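You operate a simulated robot arm through the tools that you are given. There is no shell and no other tool.

The job below is to be done with a simulated robot arm. You get a single attempt, and the scene is never put back.

## Task
Test the fuse carrier that the fuse slip names.
Fine: carrier down in the fuse drawer's pocket, drawer shut, one press of the fuse test key; leave it in.

It is judged by the outcome, as a careful person would: the job done as asked, and still so three seconds after it is handed in. It fails if anything else is knocked over, pushed out of place, dropped, spilled or broken.

## Robot
A 6-joint arm with a two-finger gripper, fixed in place. Base frame: the origin is on the floor under the middle of its stand, x ahead of it, y to its left, z up. Units: mm, degrees, N and s.
With the tool pointing down near the work surface it reaches from about 220 to 460 mm from the base axis. Its first joint turns from -115.0 to 115.0 degrees. Payload 2.1 kg.
The TCP is the grasp point between the finger pads, 20 mm short of the fingertips. In the tool frame z runs along the fingers and y along their closing line. The gripper opens to 100 mm; its body begins 63 mm behind the TCP.
Orientation is that of the tool frame in the base frame, as a unit quaternion [w, x, y, z]. With the fingers straight down and closing along the base's y, the tool's x points along the base's -x, its y along +y and its z along -z.

## Interface
- The arm moves only by the tool play_rows. Its argument "rows" is a list of rows, each a list of 3 entries, a list of its own where there are three numbers: the turn, a rotation vector about the tool's x, y, z in units of 45 degrees (1.0 is 45 degrees), then the shift along the tool's x, y, z in units of 150 mm (1.0 is 150 mm), then the opening in per cent of the stroke, from 0 (shut) to 100 (fully open). In form: [[[wx, wy, wz], [tx, ty, tz], claw], ...]. A call has 1 to 20 rows; each row is the pose to reach, as a shift and turn from the pose commanded when the call began, along the tool's axes at that moment. A call with a number of a shift or a turn outside -1 to 1 is refused whole. A row lasts 0.2 s, in which the tool goes at most 50 mm and 8.6 degrees; a call with a longer step from one row to the next is refused whole, and so is a gripper value outside its range. A pose out of reach is approached as far as the arm can. The call stops where the force on the tool passes 40 N (or 10 N more than at its start, if that is more) or the arm is blocked; 0.2 s more then pass. Each finger travels about 153 mm/s and halts on what it meets, pressing with about 43 N; the grip force reading is that of the motor and also rises with nothing between the fingers. The clock runs only during rows and for 0.2 s after the last one: add rows that repeat a pose to give the fingers time. It gives the time, the measured TCP pose, the force on the tool (base axes), the opening and the grip force at its end, in the units of the frame above (readings bear some noise), with the torque about the TCP (base axes, N m) and any sound that the robot's microphone picked up.
- Cameras (640 x 400 px; columns grow to the right, rows downward): "scene" is fixed at [410.7, -658.2, 1352.9]; the picture's right is [0.72, 0.70, 0.00], its down [0.43, -0.44, -0.79] and it looks along [-0.55, 0.57, -0.61] (base axes); focal length 230 px, centre (320, 200). "wrist" rides on the gripper at [70, -19, -99] in the tool frame; the picture's right is [0.26, 0.97, 0.00], its down [-0.75, 0.20, -0.63] and it looks along [-0.61, 0.16, 0.78] (tool axes); focal length 230 px, centre (320, 200). There is no depth. A picture from a camera that has moved, and an enlarged one, comes with that camera's place and axes in the base frame and with its lens. The place of the scene camera against the robot may be out by one fixed shift of up to 25 mm in any direction.
- snapshot(camera): a new picture of that camera. No time passes.
- lift_body(by): slides the trunk up (or, below 0, down) by that many mm; the arm rides with it, the base frame stays. It gives what a move gives, with no picture.
- close_up(camera, box): a new picture of the part [left, top, right, bottom] of that camera's present view, enlarged. No time passes.
- close_job(): hands the job in; it is judged then, once.

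Places have to be worked out from the pictures, the camera data and where the tool is seen. Open the gripper and draw the arm clear of the work before you hand the job in, unless the task says otherwise.

The tools are called after "Call:" as name(argument=value, ...) on one line, values as JSON. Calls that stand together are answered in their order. play_rows: Moves the arm, as the interface text tells. Its arguments: {"type":"object","properties":{"rows":{"type":"array","items":{"type":"array"}}},"required":["rows"]} The other tools are called the same way: lift_body (by) moves the trunk up or down; snapshot (camera) takes a picture; close_up (camera, box) takes an enlarged picture of a part of a camera's view; close_job () hands the job in.

At the start:

```text
time: 0.0
tcp_pos: [108.9, -294.8, 1199.9]
ee_rot: [0.0, 0.0, 1.0, 0.0]
ft_force: [-0.5, 0.0, 1.1]
moment: [0.01, 0.0, 0.01]
grip_width: 100.0
grip_force: 0.0
trunk travel left (down, up): [-770.0, 220.0]
```

scene: 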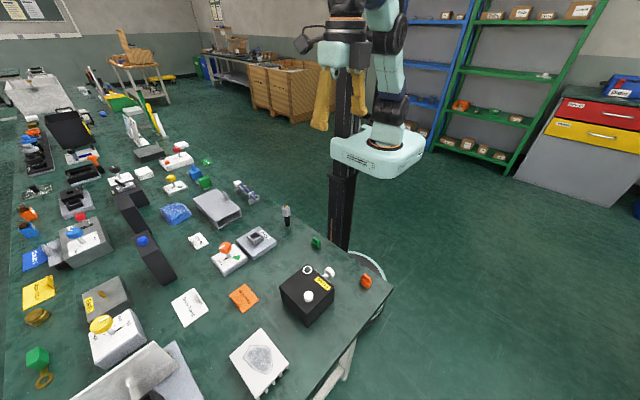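
wrist: 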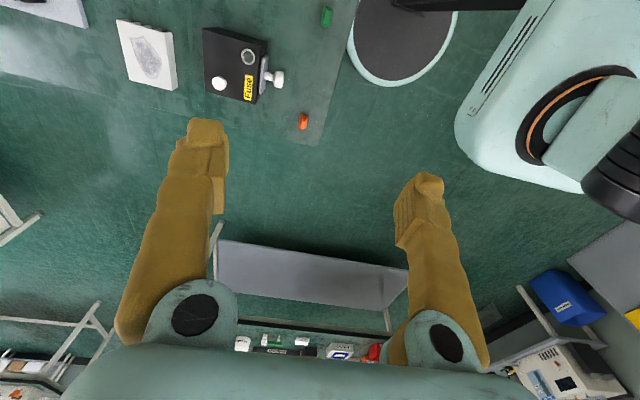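

The scene shows a long bench with many items, including a black box with a yellow "Fuse" label and a few paper slips. I will enlarge the relevant regions to read them.

Call:
close_up(camera="scene", box=[220, 220, 400, 332])

Call:
close_up(camera="scene", box=[140, 170, 300, 270])

Call:
close_up(camera="scene", box=[150, 270, 310, 370])

Call:
close_up(camera="scene", box=[0, 200, 180, 312])

Call:
close_up(camera="wrist", box=[100, 0, 340, 150])

```text
3.56 times, centred on (310, 276) of scene
camera zoom: at [410.7, -658.2, 1352.9], right [0.72, 0.7, 0.0], down [0.43, -0.44, -0.79], along [-0.55, 0.57, -0.61], focal length 817 px, centre (356, -70)
```

zoom: 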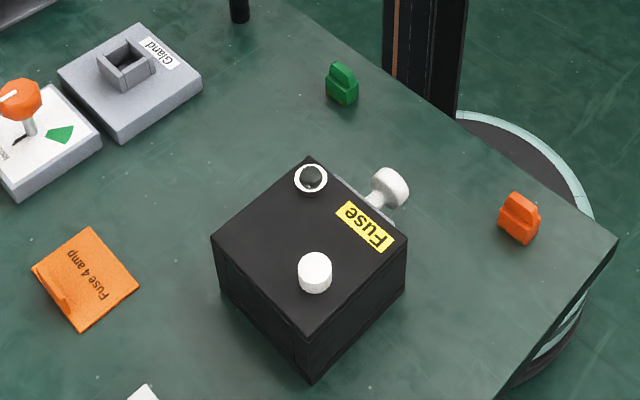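

```text
4.00 times, centred on (220, 220) of scene
camera zoom: at [410.7, -658.2, 1352.9], right [0.72, 0.7, 0.0], down [0.43, -0.44, -0.79], along [-0.55, 0.57, -0.61], focal length 919 px, centre (720, 120)
```

zoom: 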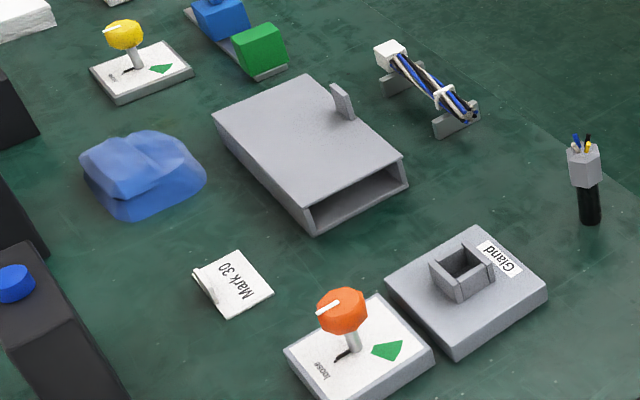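

```text
4.00 times, centred on (230, 320) of scene
camera zoom: at [410.7, -658.2, 1352.9], right [0.72, 0.7, 0.0], down [0.43, -0.44, -0.79], along [-0.55, 0.57, -0.61], focal length 919 px, centre (680, -280)
```

zoom: 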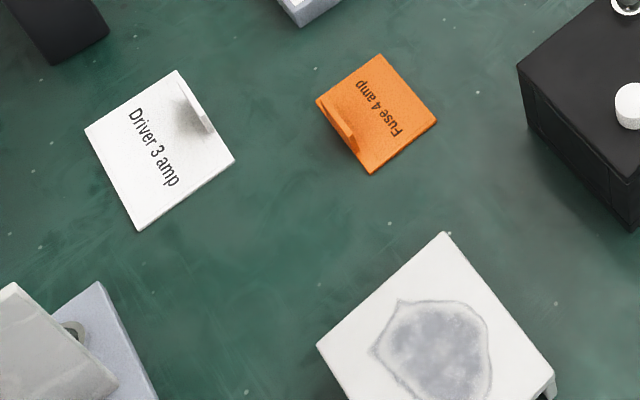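

```text
3.56 times, centred on (90, 256) of scene
camera zoom: at [410.7, -658.2, 1352.9], right [0.72, 0.7, 0.0], down [0.43, -0.44, -0.79], along [-0.55, 0.57, -0.61], focal length 817 px, centre (1138, 1)
```

zoom: 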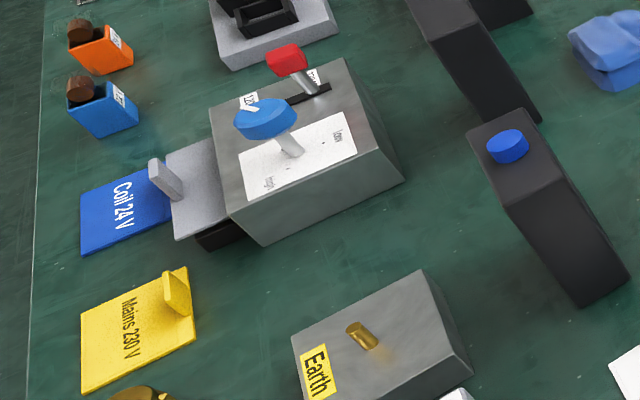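

```text
2.67 times, centred on (220, 75) of wrist
camera zoom: at [39.8, -312.3, 1298.1], right [-0.26, 0.97, 0.0], down [0.75, 0.2, 0.63], along [0.61, 0.16, -0.78], focal length 614 px, centre (587, 533)
```

zoom: 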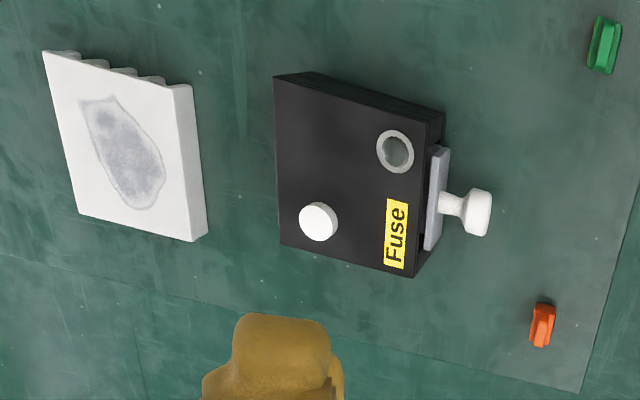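

The slip on the bench reads "Fuse 4 amp" on an orange card; a green and an orange carrier stand near the fuse box. I will look for markings on the carriers and search the rest of the bench for other carriers.

Call:
close_up(camera="scene", box=[296, 228, 336, 253])

Call:
close_up(camera="scene", box=[346, 268, 386, 293])

Call:
close_up(camera="scene", box=[220, 277, 268, 317])

Call:
close_up(camera="scene", box=[0, 60, 160, 160])

Call:
close_up(camera="scene", box=[0, 140, 130, 221])

Call:
close_up(camera="scene", box=[100, 130, 260, 230])

Call:
close_up(camera="scene", box=[0, 290, 180, 400])

Call:
close_up(camera="wrist", box=[200, 320, 420, 370])

```text
16.00 times, centred on (316, 240) of scene
camera zoom: at [410.7, -658.2, 1352.9], right [0.72, 0.7, 0.0], down [0.43, -0.44, -0.79], along [-0.55, 0.57, -0.61], focal length 3677 px, centre (384, -448)
```

zoom: 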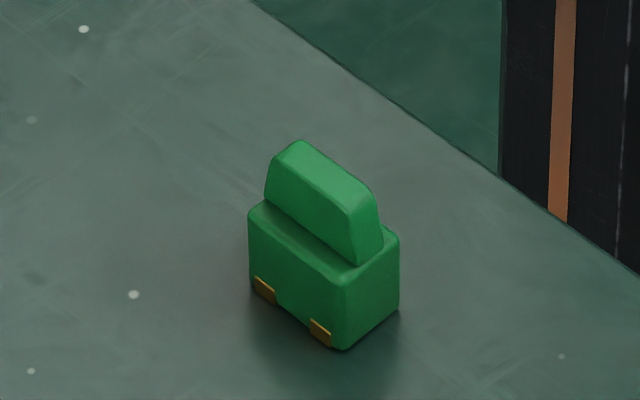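

```text
16.00 times, centred on (366, 280) of scene
camera zoom: at [410.7, -658.2, 1352.9], right [0.72, 0.7, 0.0], down [0.43, -0.44, -0.79], along [-0.55, 0.57, -0.61], focal length 3677 px, centre (-416, -1088)
```

zoom: 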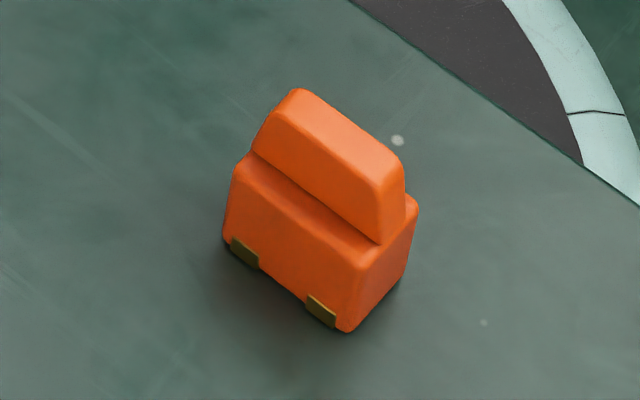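

```text
10.00 times, centred on (244, 297) of scene
camera zoom: at [410.7, -658.2, 1352.9], right [0.72, 0.7, 0.0], down [0.43, -0.44, -0.79], along [-0.55, 0.57, -0.61], focal length 2298 px, centre (1080, -770)
```

zoom: 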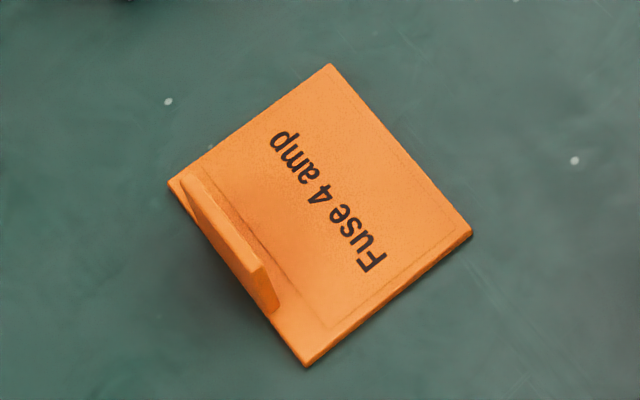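

```text
4.00 times, centred on (80, 110) of scene
camera zoom: at [410.7, -658.2, 1352.9], right [0.72, 0.7, 0.0], down [0.43, -0.44, -0.79], along [-0.55, 0.57, -0.61], focal length 919 px, centre (1280, 560)
```

zoom: 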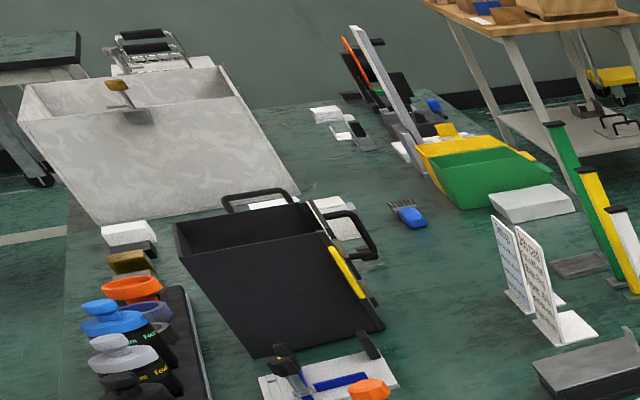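

```text
4.92 times, centred on (65, 180) of scene
camera zoom: at [410.7, -658.2, 1352.9], right [0.72, 0.7, 0.0], down [0.43, -0.44, -0.79], along [-0.55, 0.57, -0.61], focal length 1131 px, centre (1575, 296)
```

zoom: 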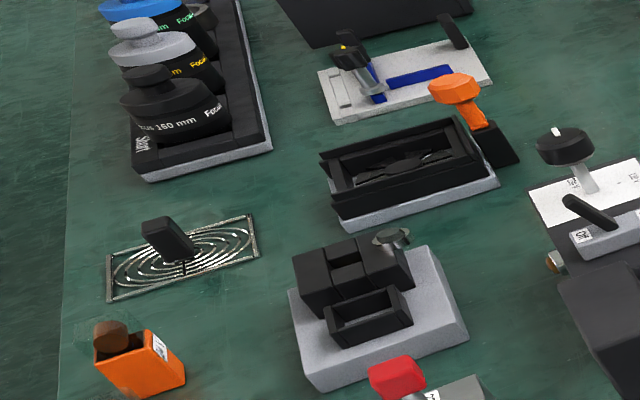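

```text
4.00 times, centred on (180, 180) of scene
camera zoom: at [410.7, -658.2, 1352.9], right [0.72, 0.7, 0.0], down [0.43, -0.44, -0.79], along [-0.55, 0.57, -0.61], focal length 919 px, centre (880, 280)
```

zoom: 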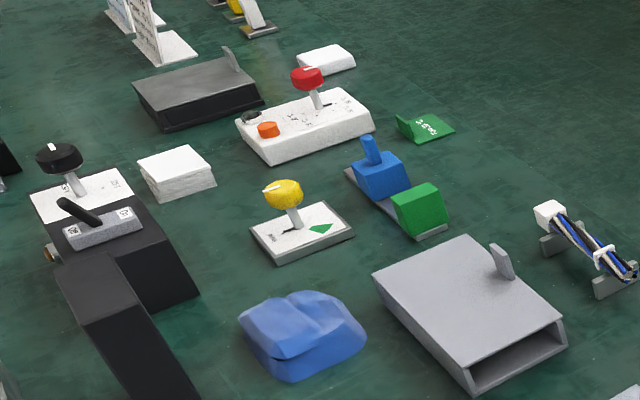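

```text
3.56 times, centred on (90, 345) of scene
camera zoom: at [410.7, -658.2, 1352.9], right [0.72, 0.7, 0.0], down [0.43, -0.44, -0.79], along [-0.55, 0.57, -0.61], focal length 817 px, centre (1138, -316)
```

zoom: 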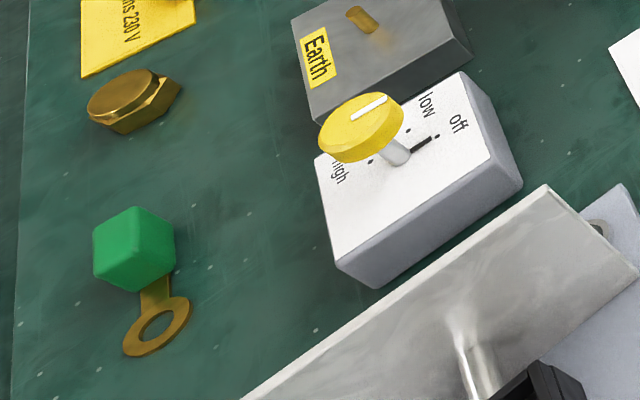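

```text
2.91 times, centred on (310, 345) of wrist
camera zoom: at [39.8, -312.3, 1298.1], right [-0.26, 0.97, 0.0], down [0.75, 0.2, 0.63], along [0.61, 0.16, -0.78], focal length 669 px, centre (349, -222)
```

zoom: 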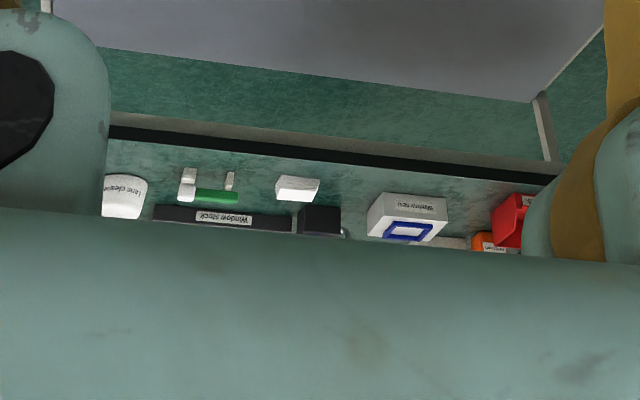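

Triangulating, the bench top is near z≈750 with edges near y≈-249 and x≈305; orange carrier ≈(248,-300), green ≈(43,-300), fuse box ≈(150,-450). I lower the trunk to look closer with the wrist camera.

Call:
lift_body(by=-250)

```text
time: 2.6
tcp_pos: [110.5, -293.9, 951.3]
ee_rot: [0.0, 0.001, 1.0, 0.0]
ft_force: [-1.4, 0.1, -0.6]
moment: [-0.01, 0.03, 0.02]
grip_width: 100.1
grip_force: 0.0
trunk travel left (down, up): [-520.0, 470.0]
```

The trunk is lower (TCP z≈951). I take fresh wrist pictures of the fuse box and the carriers.

Call:
snapshot(camera="wrist")

Call:
snapshot(camera="scene")

```text
taken
camera wrist: at [39.7, -312.3, 1048.1], right [-0.26, 0.97, 0.0], down [0.75, 0.2, 0.63], along [0.61, 0.16, -0.78], focal length 230 px, centre (320, 200)
```

wrist: 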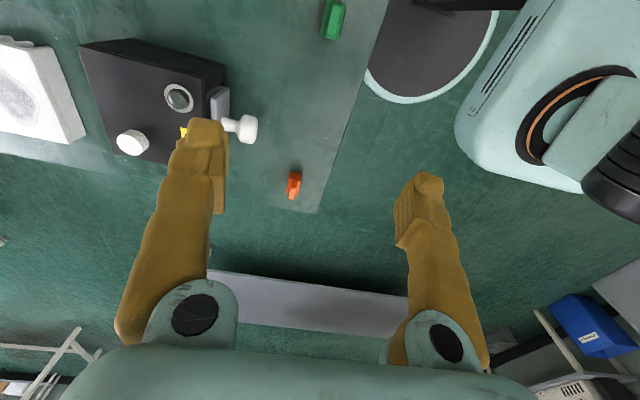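

```text
taken
```

scene: 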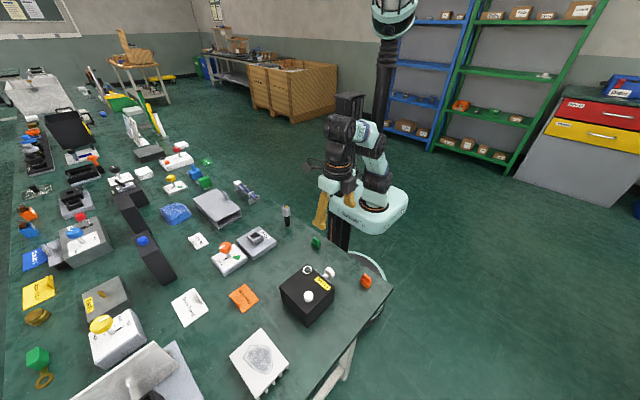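

The fuse box, its knob and both carriers are in the wrist view. I enlarge them to see which element is the test key and whether the carriers bear markings.

Call:
close_up(camera="wrist", box=[70, 30, 270, 155])

Call:
close_up(camera="wrist", box=[310, 0, 358, 30])

Call:
close_up(camera="wrist", box=[270, 165, 318, 205])

Call:
close_up(camera="scene", box=[270, 250, 350, 300])

```text
3.20 times, centred on (170, 92) of wrist
camera zoom: at [39.7, -312.3, 1048.1], right [-0.26, 0.97, 0.0], down [0.75, 0.2, 0.63], along [0.61, 0.16, -0.78], focal length 736 px, centre (800, 544)
```

zoom: 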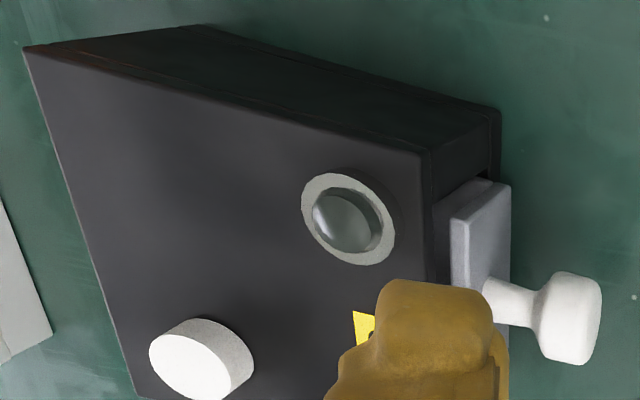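

```text
13.33 times, centred on (334, 15) of wrist
camera zoom: at [39.7, -312.3, 1048.1], right [-0.26, 0.97, 0.0], down [0.75, 0.2, 0.63], along [0.61, 0.16, -0.78], focal length 3068 px, centre (133, 2667)
```

zoom: 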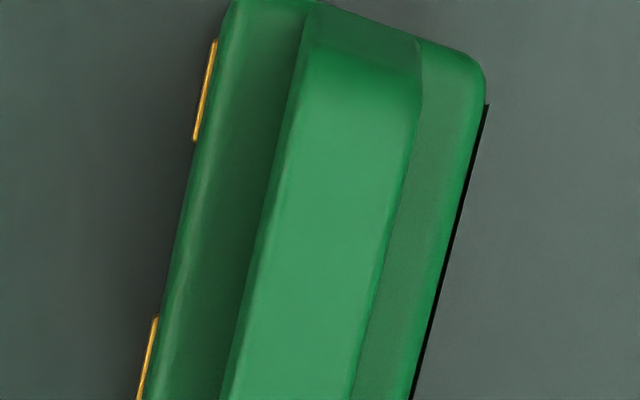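

```text
10.00 times, centred on (294, 185) of wrist
camera zoom: at [39.7, -312.3, 1048.1], right [-0.26, 0.97, 0.0], down [0.75, 0.2, 0.63], along [0.61, 0.16, -0.78], focal length 2301 px, centre (580, 350)
```

zoom: 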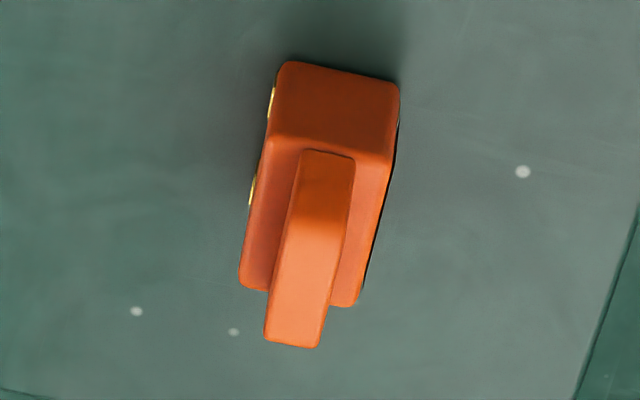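

```text
8.00 times, centred on (310, 275) of scene
camera zoom: at [410.7, -658.2, 1352.9], right [0.72, 0.7, 0.0], down [0.43, -0.44, -0.79], along [-0.55, 0.57, -0.61], focal length 1839 px, centre (400, -400)
```

zoom: 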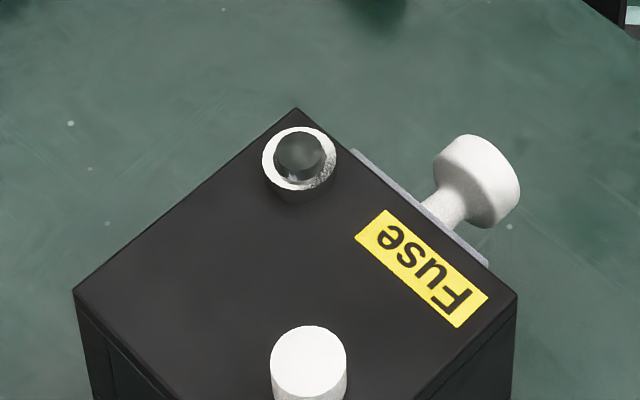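

The white cylinder is the test key, the glass dome a lamp, and the mushroom knob (≈x159, y-365, z797) pulls the drawer toward +y; box top is at z≈830. I rotate the tool by +90° about its z so the camera looks from the robot side and the fingers close along x, starting with 45°.

Call:
play_rows(rows=[[[0, 0, 0.167], [0, 0, 0], 100], [[0, 0, 0.333], [0, 0, 0], 100], [[0, 0, 0.5], [0, 0, 0], 100], [[0, 0, 0.667], [0, 0, 0], 100], [[0, 0, 0.833], [0, 0, 0], 100], [[0, 0, 1], [0, 0, 0], 100], [[0, 0, 1], [0, 0, 0], 100]])

```text
time: 4.2
tcp_pos: [110.1, -296.1, 950.2]
ee_rot: [0.0, 0.385, 0.923, -0.001]
ft_force: [0.5, 0.2, -0.1]
moment: [-0.02, 0.0, 0.0]
grip_width: 100.1
grip_force: 0.1
trunk travel left (down, up): [-520.0, 470.0]
```

The 45° turn went fine. I turn the other 45°.

Call:
play_rows(rows=[[[0, 0, 0.167], [0, 0, 0], 100], [[0, 0, 0.333], [0, 0, 0], 100], [[0, 0, 0.5], [0, 0, 0], 100], [[0, 0, 0.667], [0, 0, 0], 100], [[0, 0, 0.833], [0, 0, 0], 100], [[0, 0, 1], [0, 0, 0], 100], [[0, 0, 1], [0, 0, 0], 100]])

Call:
snapshot(camera="wrist")

```text
time: 5.8
tcp_pos: [110.2, -293.3, 949.7]
ee_rot: [0.0, 0.708, 0.706, 0.0]
ft_force: [0.3, 0.1, -0.3]
moment: [-0.03, 0.01, -0.04]
grip_width: 100.2
grip_force: 0.2
trunk travel left (down, up): [-520.0, 470.0]
```

```text
taken
camera wrist: at [91.4, -223.7, 1048.1], right [0.97, 0.26, 0.0], down [0.2, -0.75, 0.63], along [0.16, -0.61, -0.78], focal length 230 px, centre (320, 200)
```

wrist: 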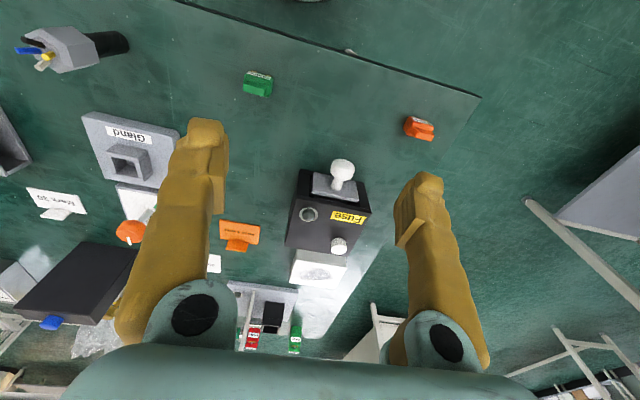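

Both carriers carry a white label on their robot-facing side. I enlarge them to read them, and the slip and drawer front.

Call:
close_up(camera="wrist", box=[234, 62, 282, 102])

Call:
close_up(camera="wrist", box=[395, 108, 443, 148])

Call:
close_up(camera="wrist", box=[210, 215, 270, 255])

Call:
close_up(camera="wrist", box=[270, 145, 390, 265])

```text
10.00 times, centred on (258, 82) of wrist
camera zoom: at [91.4, -223.7, 1048.1], right [0.97, 0.26, 0.0], down [0.2, -0.75, 0.63], along [0.16, -0.61, -0.78], focal length 2301 px, centre (940, 1380)
```

zoom: 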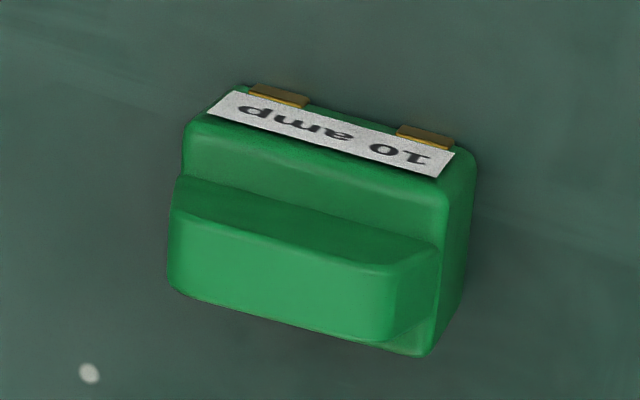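

```text
10.00 times, centred on (419, 128) of wrist
camera zoom: at [91.4, -223.7, 1048.1], right [0.97, 0.26, 0.0], down [0.2, -0.75, 0.63], along [0.16, -0.61, -0.78], focal length 2301 px, centre (-670, 920)
```

zoom: 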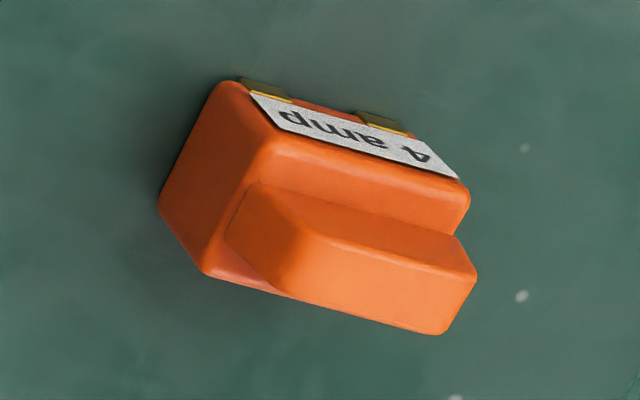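

```text
10.00 times, centred on (240, 235) of wrist
camera zoom: at [91.4, -223.7, 1048.1], right [0.97, 0.26, 0.0], down [0.2, -0.75, 0.63], along [0.16, -0.61, -0.78], focal length 2301 px, centre (1120, -150)
```

zoom: 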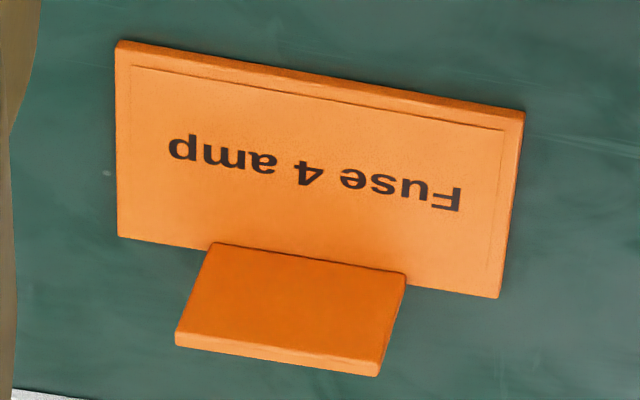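

```text
3.33 times, centred on (330, 205) of wrist
camera zoom: at [91.4, -223.7, 1048.1], right [0.97, 0.26, 0.0], down [0.2, -0.75, 0.63], along [0.16, -0.61, -0.78], focal length 767 px, centre (287, 183)
```

zoom: 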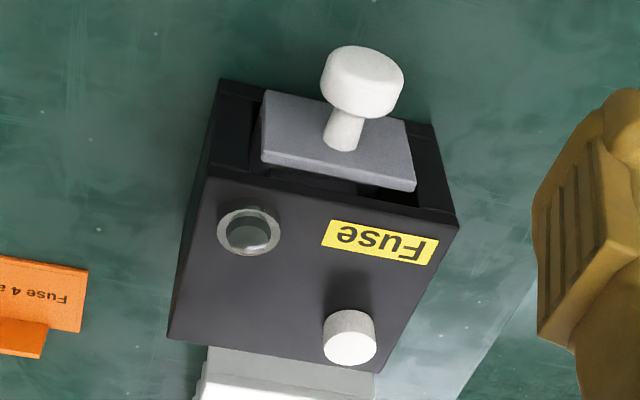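

The orange carrier reads "4 amp", the green one "10 amp", so the orange is the one the slip names. I now move above the drawer knob (est. x158, y-365, z≈797), staying at z≈870 with the gripper part-open, then check alignment.

Call:
play_rows(rows=[[[0, 0, 0], [-0.158, 0.106, 0.176], 80], [[0, 0, 0], [-0.317, 0.211, 0.351], 60], [[0, 0, 0], [-0.475, 0.317, 0.527], 60], [[0, 0, 0], [-0.475, 0.317, 0.527], 60], [[0, 0, 0], [-0.475, 0.317, 0.527], 60]])

Call:
snapshot(camera="wrist")

Call:
snapshot(camera="scene")

```text
time: 7.0
tcp_pos: [156.3, -359.3, 867.3]
ee_rot: [0.0, 0.708, 0.707, 0.001]
ft_force: [-0.9, -0.3, -0.5]
moment: [-0.01, -0.02, -0.01]
grip_width: 60.2
grip_force: 0.1
out of reach, approached as far as the arm can: row 3, 4, 5
trunk travel left (down, up): [-520.0, 470.0]
```

```text
taken
camera wrist: at [138.3, -289.6, 965.5], right [0.97, 0.26, 0.0], down [0.2, -0.75, 0.63], along [0.16, -0.61, -0.78], focal length 230 px, centre (320, 200)
```

wrist: 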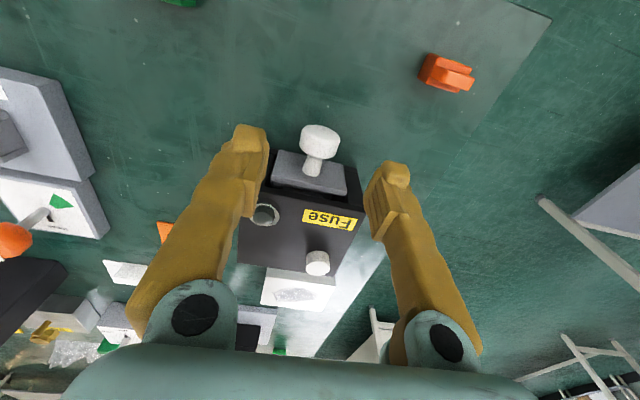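

```text
taken
```

scene: 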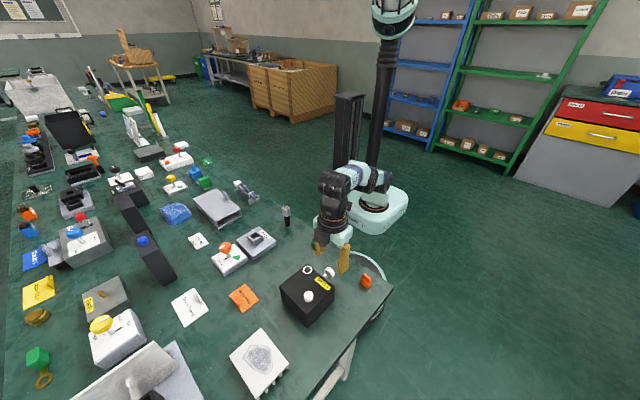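

The arm stopped a little short (true TCP ≈157.3, -359.6, 866.5) because this height relative to the trunk is out of reach. I look at the arm configuration to decide how to use the trunk.

Call:
close_up(camera="scene", box=[270, 140, 430, 300])

Call:
close_up(camera="wrist", box=[230, 100, 410, 290])

```text
2.50 times, centred on (350, 220) of scene
camera zoom: at [410.7, -658.2, 1352.9], right [0.72, 0.7, 0.0], down [0.43, -0.44, -0.79], along [-0.55, 0.57, -0.61], focal length 575 px, centre (245, 150)
```

zoom: 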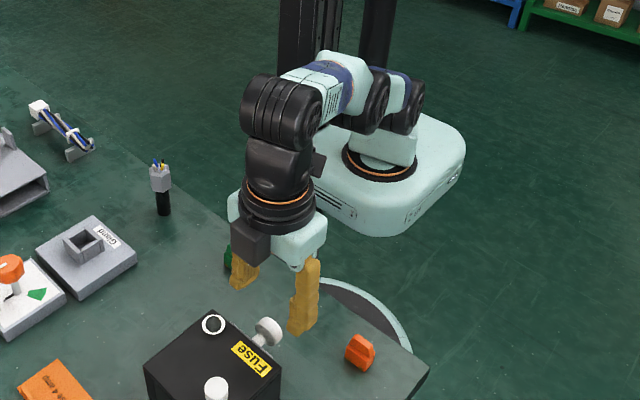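

```text
2.11 times, centred on (320, 195) of wrist
camera zoom: at [138.3, -289.6, 965.5], right [0.97, 0.26, 0.0], down [0.2, -0.75, 0.63], along [0.16, -0.61, -0.78], focal length 484 px, centre (320, 210)
```

zoom: 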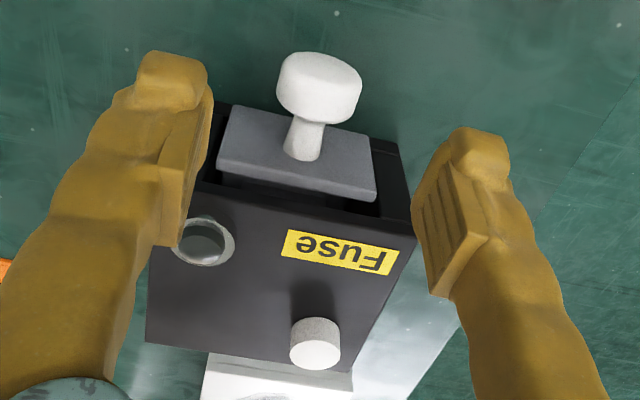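

The wrist sits well above the shoulder, which limits reach; raising the trunk while lowering the arm should extend it. I raise the trunk by 120 mm first.

Call:
lift_body(by=120)

```text
time: 8.5
tcp_pos: [158.0, -359.1, 986.8]
ee_rot: [0.0, 0.708, 0.706, 0.0]
ft_force: [0.7, 0.6, -0.6]
moment: [0.03, -0.01, -0.02]
grip_width: 59.7
grip_force: 0.1
trunk travel left (down, up): [-640.0, 350.0]
```

TCP is now at z≈987. I lower the arm straight down ~130 mm to z≈856, still clear above the knob and box, then check the pose.

Call:
play_rows(rows=[[[0, 0, 0], [0, 0, 0.22], 60], [[0, 0, 0], [0, 0, 0.44], 60], [[0, 0, 0], [0, 0, 0.66], 60], [[0, 0, 0], [0, 0, 0.87], 60], [[0, 0, 0], [0, 0, 0.87], 60], [[0, 0, 0], [0, 0, 0.87], 60]])

Call:
close_up(camera="wrist", box=[220, 80, 420, 290])

Call:
close_up(camera="scene", box=[270, 140, 430, 300])

```text
time: 9.9
tcp_pos: [157.3, -359.5, 856.6]
ee_rot: [0.0, 0.708, 0.707, 0.0]
ft_force: [0.0, 0.7, -0.4]
moment: [0.0, -0.01, 0.03]
grip_width: 59.9
grip_force: 0.1
trunk travel left (down, up): [-640.0, 350.0]
```

```text
1.90 times, centred on (320, 185) of wrist
camera zoom: at [138.4, -289.9, 955.6], right [0.97, 0.26, 0.0], down [0.2, -0.75, 0.63], along [0.16, -0.61, -0.78], focal length 438 px, centre (320, 229)
```

zoom: 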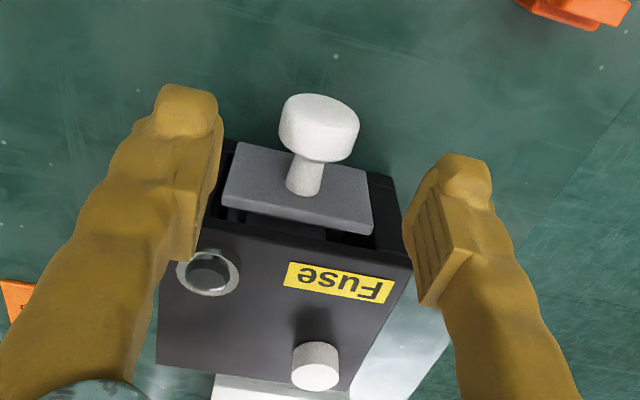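

```text
2.50 times, centred on (350, 220) of scene
camera zoom: at [410.7, -658.2, 1352.9], right [0.72, 0.7, 0.0], down [0.43, -0.44, -0.79], along [-0.55, 0.57, -0.61], focal length 575 px, centre (245, 150)
```

zoom: 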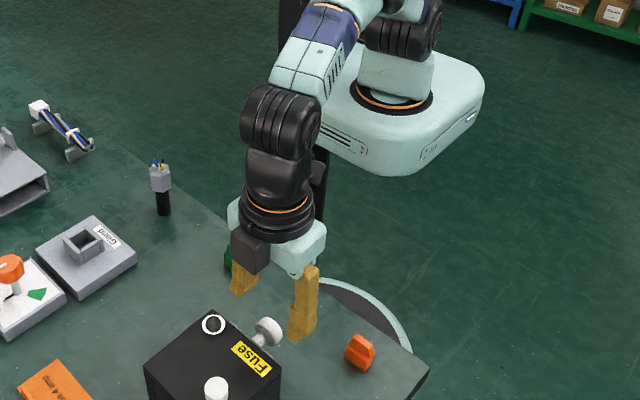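

Knob head centre works out at ≈(157, -364, 797.5), directly below the TCP. I descend to z≈797 with fingers straddling the knob, then check before closing.

Call:
play_rows(rows=[[[0, 0, 0], [-0.02, 0, 0.13], 60], [[0, 0, 0], [-0.033, 0, 0.26], 60], [[0, 0, 0], [-0.033, 0, 0.39], 60], [[0, 0, 0], [-0.033, 0, 0.39], 60]])

Call:
close_up(camera="wrist", box=[200, 60, 440, 290])

Call:
close_up(camera="scene", box=[270, 200, 390, 300])

```text
time: 10.9
tcp_pos: [158.7, -363.7, 796.7]
ee_rot: [0.0, 0.708, 0.706, 0.0]
ft_force: [0.3, -0.3, 0.2]
moment: [0.0, 0.0, -0.01]
grip_width: 59.8
grip_force: 0.0
trunk travel left (down, up): [-640.0, 350.0]
```

```text
1.74 times, centred on (320, 175) of wrist
camera zoom: at [139.1, -293.6, 895.0], right [0.97, 0.26, 0.0], down [0.2, -0.75, 0.63], along [0.16, -0.61, -0.78], focal length 400 px, centre (320, 244)
```

zoom: 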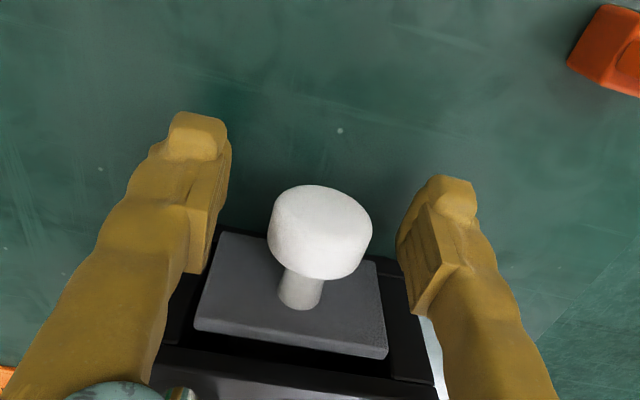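

```text
4.00 times, centred on (330, 250) of scene
camera zoom: at [410.7, -658.2, 1352.9], right [0.72, 0.7, 0.0], down [0.43, -0.44, -0.79], along [-0.55, 0.57, -0.61], focal length 919 px, centre (280, 0)
```

zoom: 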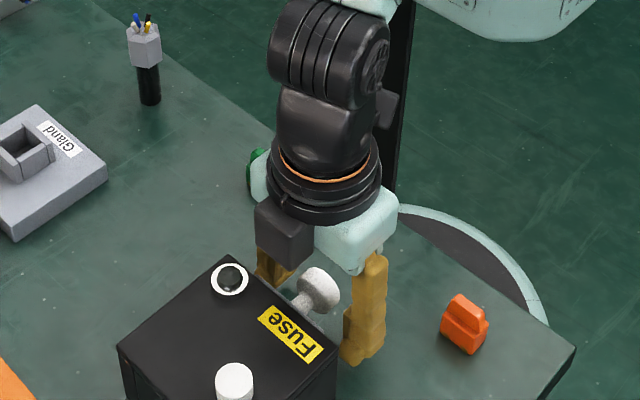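

The knob head sits centred between the fingers. I close on it now.

Call:
play_rows(rows=[[[0, 0, 0], [0, 0, 0], 40], [[0, 0, 0], [0, 0, 0], 20], [[0, 0, 0], [0, 0, 0], 10], [[0, 0, 0], [0, 0, 0], 10]])

Call:
close_up(camera="wrist", box=[200, 60, 440, 290])

```text
time: 11.9
tcp_pos: [158.3, -364.5, 797.6]
ee_rot: [-0.001, 0.708, 0.706, 0.0]
ft_force: [-0.7, -0.2, -3.1]
moment: [-0.1, 0.0, 0.01]
grip_width: 20.8
grip_force: 44.9
trunk travel left (down, up): [-640.0, 350.0]
```

```text
1.74 times, centred on (320, 175) of wrist
camera zoom: at [139.0, -293.9, 895.0], right [0.97, 0.26, 0.0], down [0.2, -0.75, 0.63], along [0.16, -0.61, -0.78], focal length 400 px, centre (320, 244)
```

zoom: 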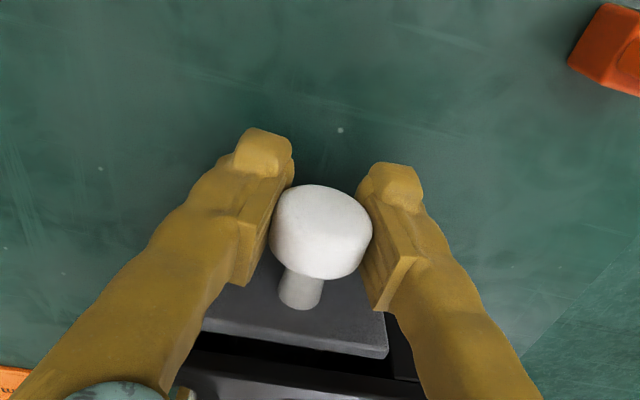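

The gripper holds the knob at 20.8 mm with 45 N. I pull slowly toward +y (tool +x), 30 mm first.

Call:
play_rows(rows=[[[0, 0, 0], [0.033, 0, 0], 10], [[0, 0, 0], [0.067, 0, 0], 10], [[0, 0, 0], [0.1, 0, 0], 10], [[0, 0, 0], [0.133, 0, 0], 10], [[0, 0, 0], [0.167, 0, 0], 10], [[0, 0, 0], [0.2, 0, 0], 10], [[0, 0, 0], [0.2, 0, 0], 10]])

Call:
snapshot(camera="wrist")

Call:
close_up(camera="scene", box=[270, 200, 390, 300])

```text
time: 13.5
tcp_pos: [157.9, -336.9, 796.3]
ee_rot: [-0.003, 0.708, 0.706, 0.001]
ft_force: [2.5, 0.3, -24.6]
moment: [0.02, -0.02, 0.01]
grip_width: 20.8
grip_force: 44.9
trunk travel left (down, up): [-640.0, 350.0]
```

```text
taken
camera wrist: at [139.3, -267.0, 895.4], right [0.97, 0.26, 0.0], down [0.2, -0.75, 0.63], along [0.16, -0.6, -0.78], focal length 230 px, centre (320, 200)
```

wrist: 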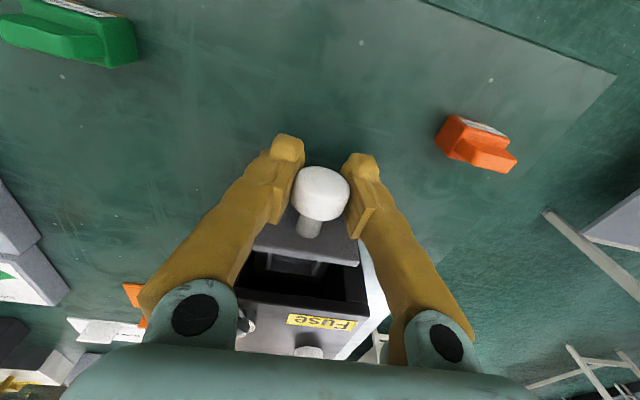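

```text
4.00 times, centred on (330, 250) of scene
camera zoom: at [410.7, -658.2, 1352.9], right [0.72, 0.7, 0.0], down [0.43, -0.44, -0.79], along [-0.55, 0.57, -0.61], focal length 919 px, centre (280, 0)
```

zoom: 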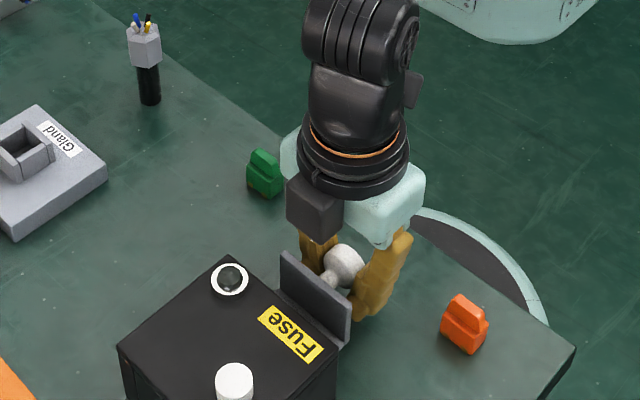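

The drawer slides (27 mm out) with a downward reaction of ~25 N on the tool, so I'll lower the hand slightly. First I look into the opening for the pocket.

Call:
close_up(camera="wrist", box=[230, 150, 390, 350])

Call:
play_rows(rows=[[[0, 0, 0], [0, 0, 0.007], 10], [[0, 0, 0], [0, 0, 0.007], 10]])

```text
2.00 times, centred on (310, 250) of wrist
camera zoom: at [139.3, -267.0, 895.4], right [0.97, 0.26, 0.0], down [0.2, -0.75, 0.63], along [0.16, -0.6, -0.78], focal length 460 px, centre (340, 100)
```

zoom: 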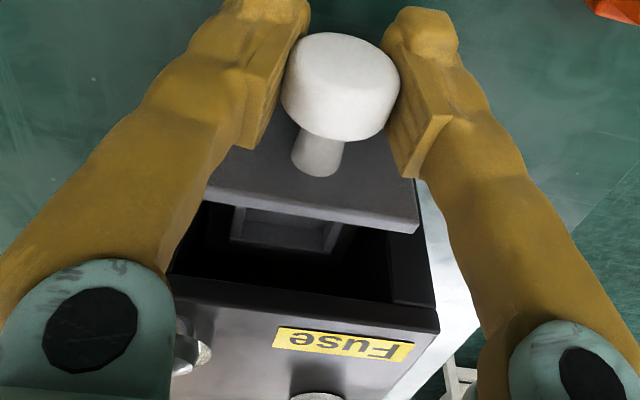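

```text
time: 14.1
tcp_pos: [157.0, -336.5, 795.9]
ee_rot: [-0.002, 0.707, 0.707, 0.0]
ft_force: [3.3, -0.2, -8.8]
moment: [1.11, 0.02, -0.05]
grip_width: 20.7
grip_force: 45.3
trunk travel left (down, up): [-640.0, 350.0]
```

Lowering 1 mm relieved the load (now −9 N). A tray with side walls is emerging behind the front plate; I keep pulling another 30 mm.

Call:
play_rows(rows=[[[0, 0, 0], [0.033, 0, 0.002], 10], [[0, 0, 0], [0.067, 0, 0.003], 10], [[0, 0, 0], [0.1, 0, 0.003], 10], [[0, 0, 0], [0.133, 0, 0.004], 10], [[0, 0, 0], [0.167, 0, 0.004], 10], [[0, 0, 0], [0.2, 0, 0.005], 10], [[0, 0, 0], [0.2, 0, 0.005], 10]])

Call:
snapshot(camera="wrist")

Call:
close_up(camera="scene", box=[270, 200, 390, 300])

```text
time: 15.7
tcp_pos: [158.1, -305.3, 797.0]
ee_rot: [0.001, 0.707, 0.707, -0.002]
ft_force: [7.2, -0.9, 3.0]
moment: [-0.36, -0.06, 0.01]
grip_width: 20.5
grip_force: 44.8
trunk travel left (down, up): [-640.0, 350.0]
```

```text
taken
camera wrist: at [139.1, -233.9, 894.8], right [0.97, 0.26, 0.0], down [0.2, -0.75, 0.63], along [0.16, -0.61, -0.78], focal length 230 px, centre (320, 200)
```

wrist: 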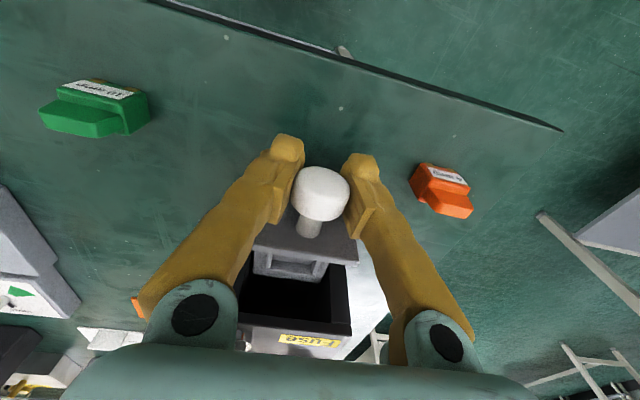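

```text
4.00 times, centred on (330, 250) of scene
camera zoom: at [410.7, -658.2, 1352.9], right [0.72, 0.7, 0.0], down [0.43, -0.44, -0.79], along [-0.55, 0.57, -0.61], focal length 919 px, centre (280, 0)
```

zoom: 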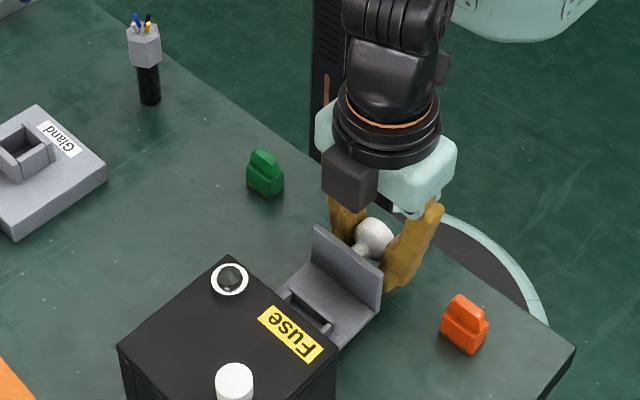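

The tray is out ~60 mm and a slot-like pocket (long along x) is just appearing at the box front. I pull another ~20 mm gently, watching for the stop.

Call:
play_rows(rows=[[[0, 0, 0], [0.027, 0, 0], 10], [[0, 0, 0], [0.053, 0, 0], 10], [[0, 0, 0], [0.08, 0, 0], 10], [[0, 0, 0], [0.107, 0, 0], 10], [[0, 0, 0], [0.133, 0, 0], 10], [[0, 0, 0], [0.133, 0, 0], 10]])

Call:
close_up(camera="scene", box=[270, 200, 390, 300])

Call:
close_up(camera="wrist", box=[230, 150, 390, 350])

```text
time: 17.1
tcp_pos: [156.3, -289.0, 796.3]
ee_rot: [0.001, 0.707, 0.708, 0.0]
ft_force: [5.2, -18.4, 5.8]
moment: [-0.35, 0.07, -0.1]
grip_width: 20.7
grip_force: 45.3
trunk travel left (down, up): [-640.0, 350.0]
```

```text
4.00 times, centred on (330, 250) of scene
camera zoom: at [410.7, -658.2, 1352.9], right [0.72, 0.7, 0.0], down [0.43, -0.44, -0.79], along [-0.55, 0.57, -0.61], focal length 919 px, centre (280, 0)
```

zoom: 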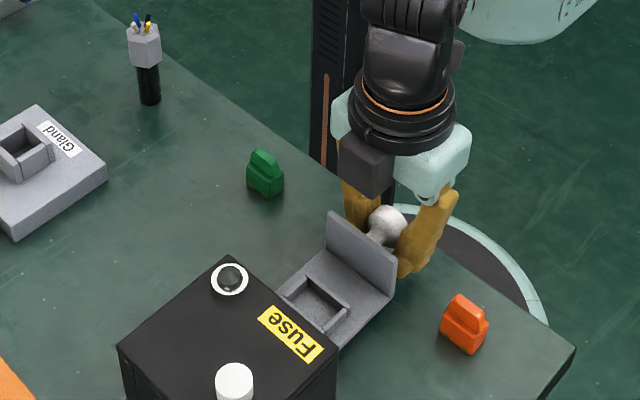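

```text
2.00 times, centred on (310, 250) of wrist
camera zoom: at [139.0, -217.9, 894.6], right [0.97, 0.26, 0.0], down [0.2, -0.75, 0.63], along [0.16, -0.61, -0.78], focal length 460 px, centre (340, 100)
```

zoom: 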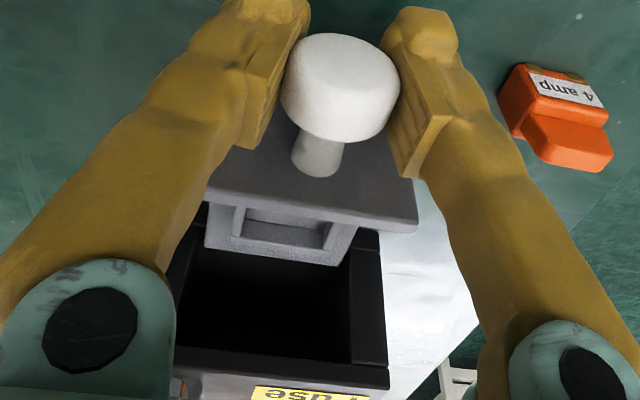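

The −18 N in y means the drawer is at its stop, and the pocket (long side along x) is fully exposed. I ease back 2 mm, open to release the knob, and rise straight up.

Call:
play_rows(rows=[[[0, 0, 0], [-0.013, 0, 0], 10], [[0, 0, 0], [-0.013, 0, 0], 30], [[0, 0, 0], [-0.013, 0, 0], 45], [[0, 0, 0], [-0.013, 0, 0], 45], [[0, 0, 0], [-0.013, 0, -0.2], 45], [[0, 0, 0], [-0.013, 0, -0.45], 45], [[0, 0, 0], [-0.013, 0, -0.7], 45], [[0, 0, 0], [-0.013, 0, -0.7], 45]])

Call:
snapshot(camera="wrist")

Call:
close_up(camera="scene", box=[270, 200, 390, 300])

```text
time: 18.9
tcp_pos: [157.9, -286.3, 898.0]
ee_rot: [0.001, 0.708, 0.707, 0.0]
ft_force: [-0.2, 0.5, 0.7]
moment: [0.02, -0.02, 0.01]
grip_width: 45.0
grip_force: 0.0
trunk travel left (down, up): [-640.0, 350.0]
```

```text
taken
camera wrist: at [141.1, -215.3, 997.5], right [0.97, 0.26, 0.0], down [0.2, -0.75, 0.63], along [0.16, -0.61, -0.78], focal length 230 px, centre (320, 200)
```

wrist: 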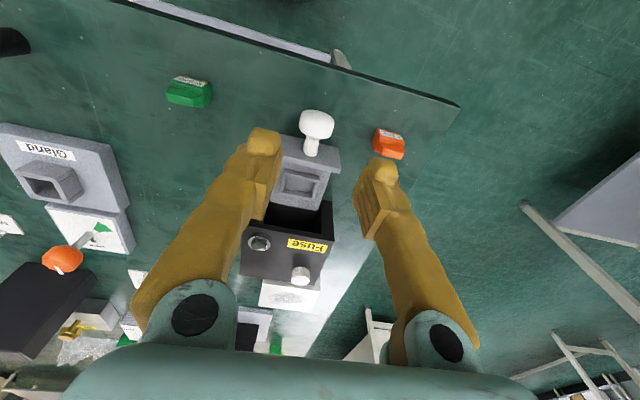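

```text
4.00 times, centred on (330, 250) of scene
camera zoom: at [410.7, -658.2, 1352.9], right [0.72, 0.7, 0.0], down [0.43, -0.44, -0.79], along [-0.55, 0.57, -0.61], focal length 919 px, centre (280, 0)
```

zoom: 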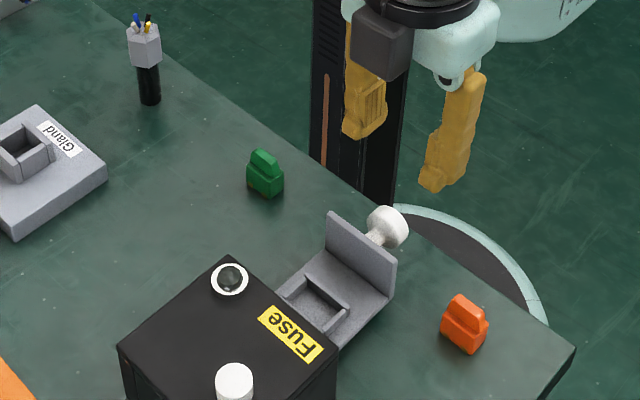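

The drawer stays open. I zoom in on the pocket and the orange carrier from this viewpoint.

Call:
close_up(camera="wrist", box=[240, 100, 360, 220])

Call:
close_up(camera="scene", box=[320, 245, 380, 295])

Call:
close_up(camera="wrist", box=[360, 110, 420, 170])

```text
3.33 times, centred on (300, 160) of wrist
camera zoom: at [141.1, -215.3, 997.5], right [0.97, 0.26, 0.0], down [0.2, -0.75, 0.63], along [0.16, -0.61, -0.78], focal length 767 px, centre (387, 333)
```

zoom: 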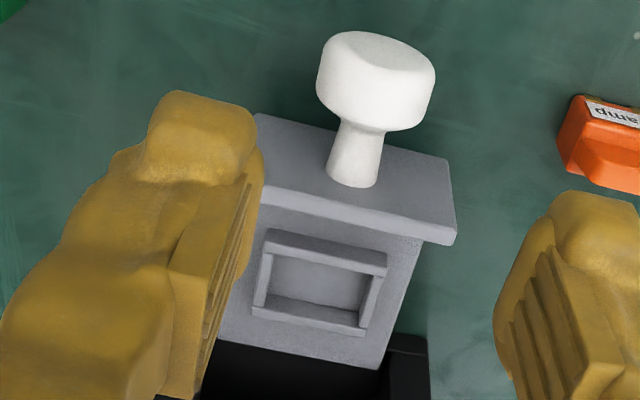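

```text
8.00 times, centred on (350, 270) of scene
camera zoom: at [410.7, -658.2, 1352.9], right [0.72, 0.7, 0.0], down [0.43, -0.44, -0.79], along [-0.55, 0.57, -0.61], focal length 1839 px, centre (80, -360)
```

zoom: 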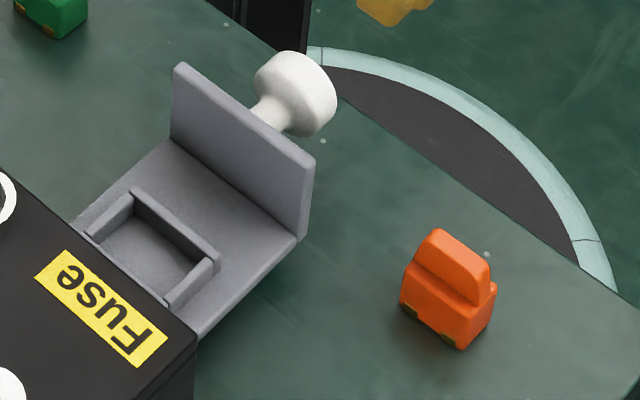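

```text
6.67 times, centred on (390, 140) of wrist
camera zoom: at [141.1, -215.3, 997.5], right [0.97, 0.26, 0.0], down [0.2, -0.75, 0.63], along [0.16, -0.61, -0.78], focal length 1534 px, centre (-147, 600)
```

zoom: 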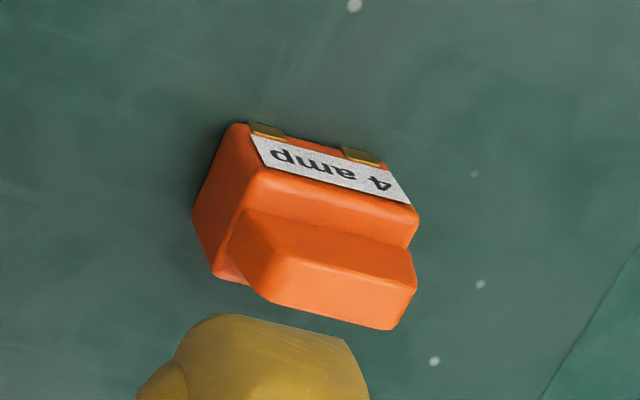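

The pocket is a walled rectangle, long along x, matching the carrier's footprint (~29×17 mm). I check the finger tip shape before planning the grip.

Call:
close_up(camera="scene", box=[350, 200, 400, 250])

Call:
close_up(camera="wrist", box=[220, 110, 420, 270])

```text
8.00 times, centred on (375, 225) of scene
camera zoom: at [410.7, -658.2, 1352.9], right [0.72, 0.7, 0.0], down [0.43, -0.44, -0.79], along [-0.55, 0.57, -0.61], focal length 1839 px, centre (-120, 0)
```

zoom: 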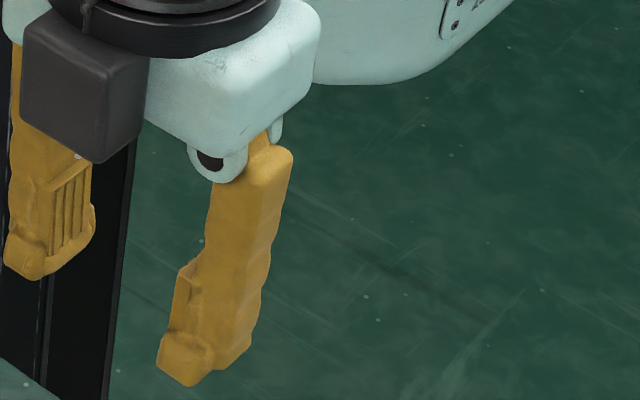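

```text
2.50 times, centred on (320, 190) of wrist
camera zoom: at [141.1, -215.3, 997.5], right [0.97, 0.26, 0.0], down [0.2, -0.75, 0.63], along [0.16, -0.61, -0.78], focal length 575 px, centre (320, 225)
```

zoom: 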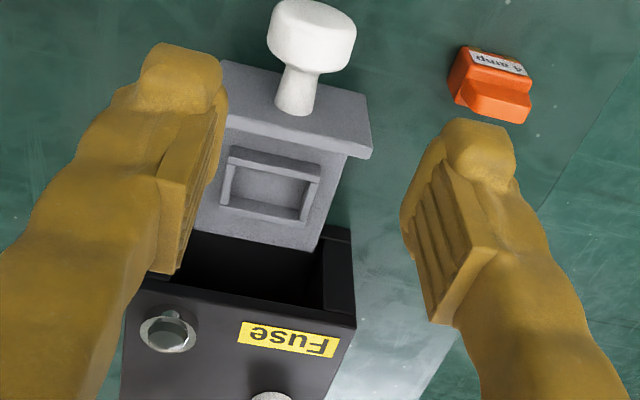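

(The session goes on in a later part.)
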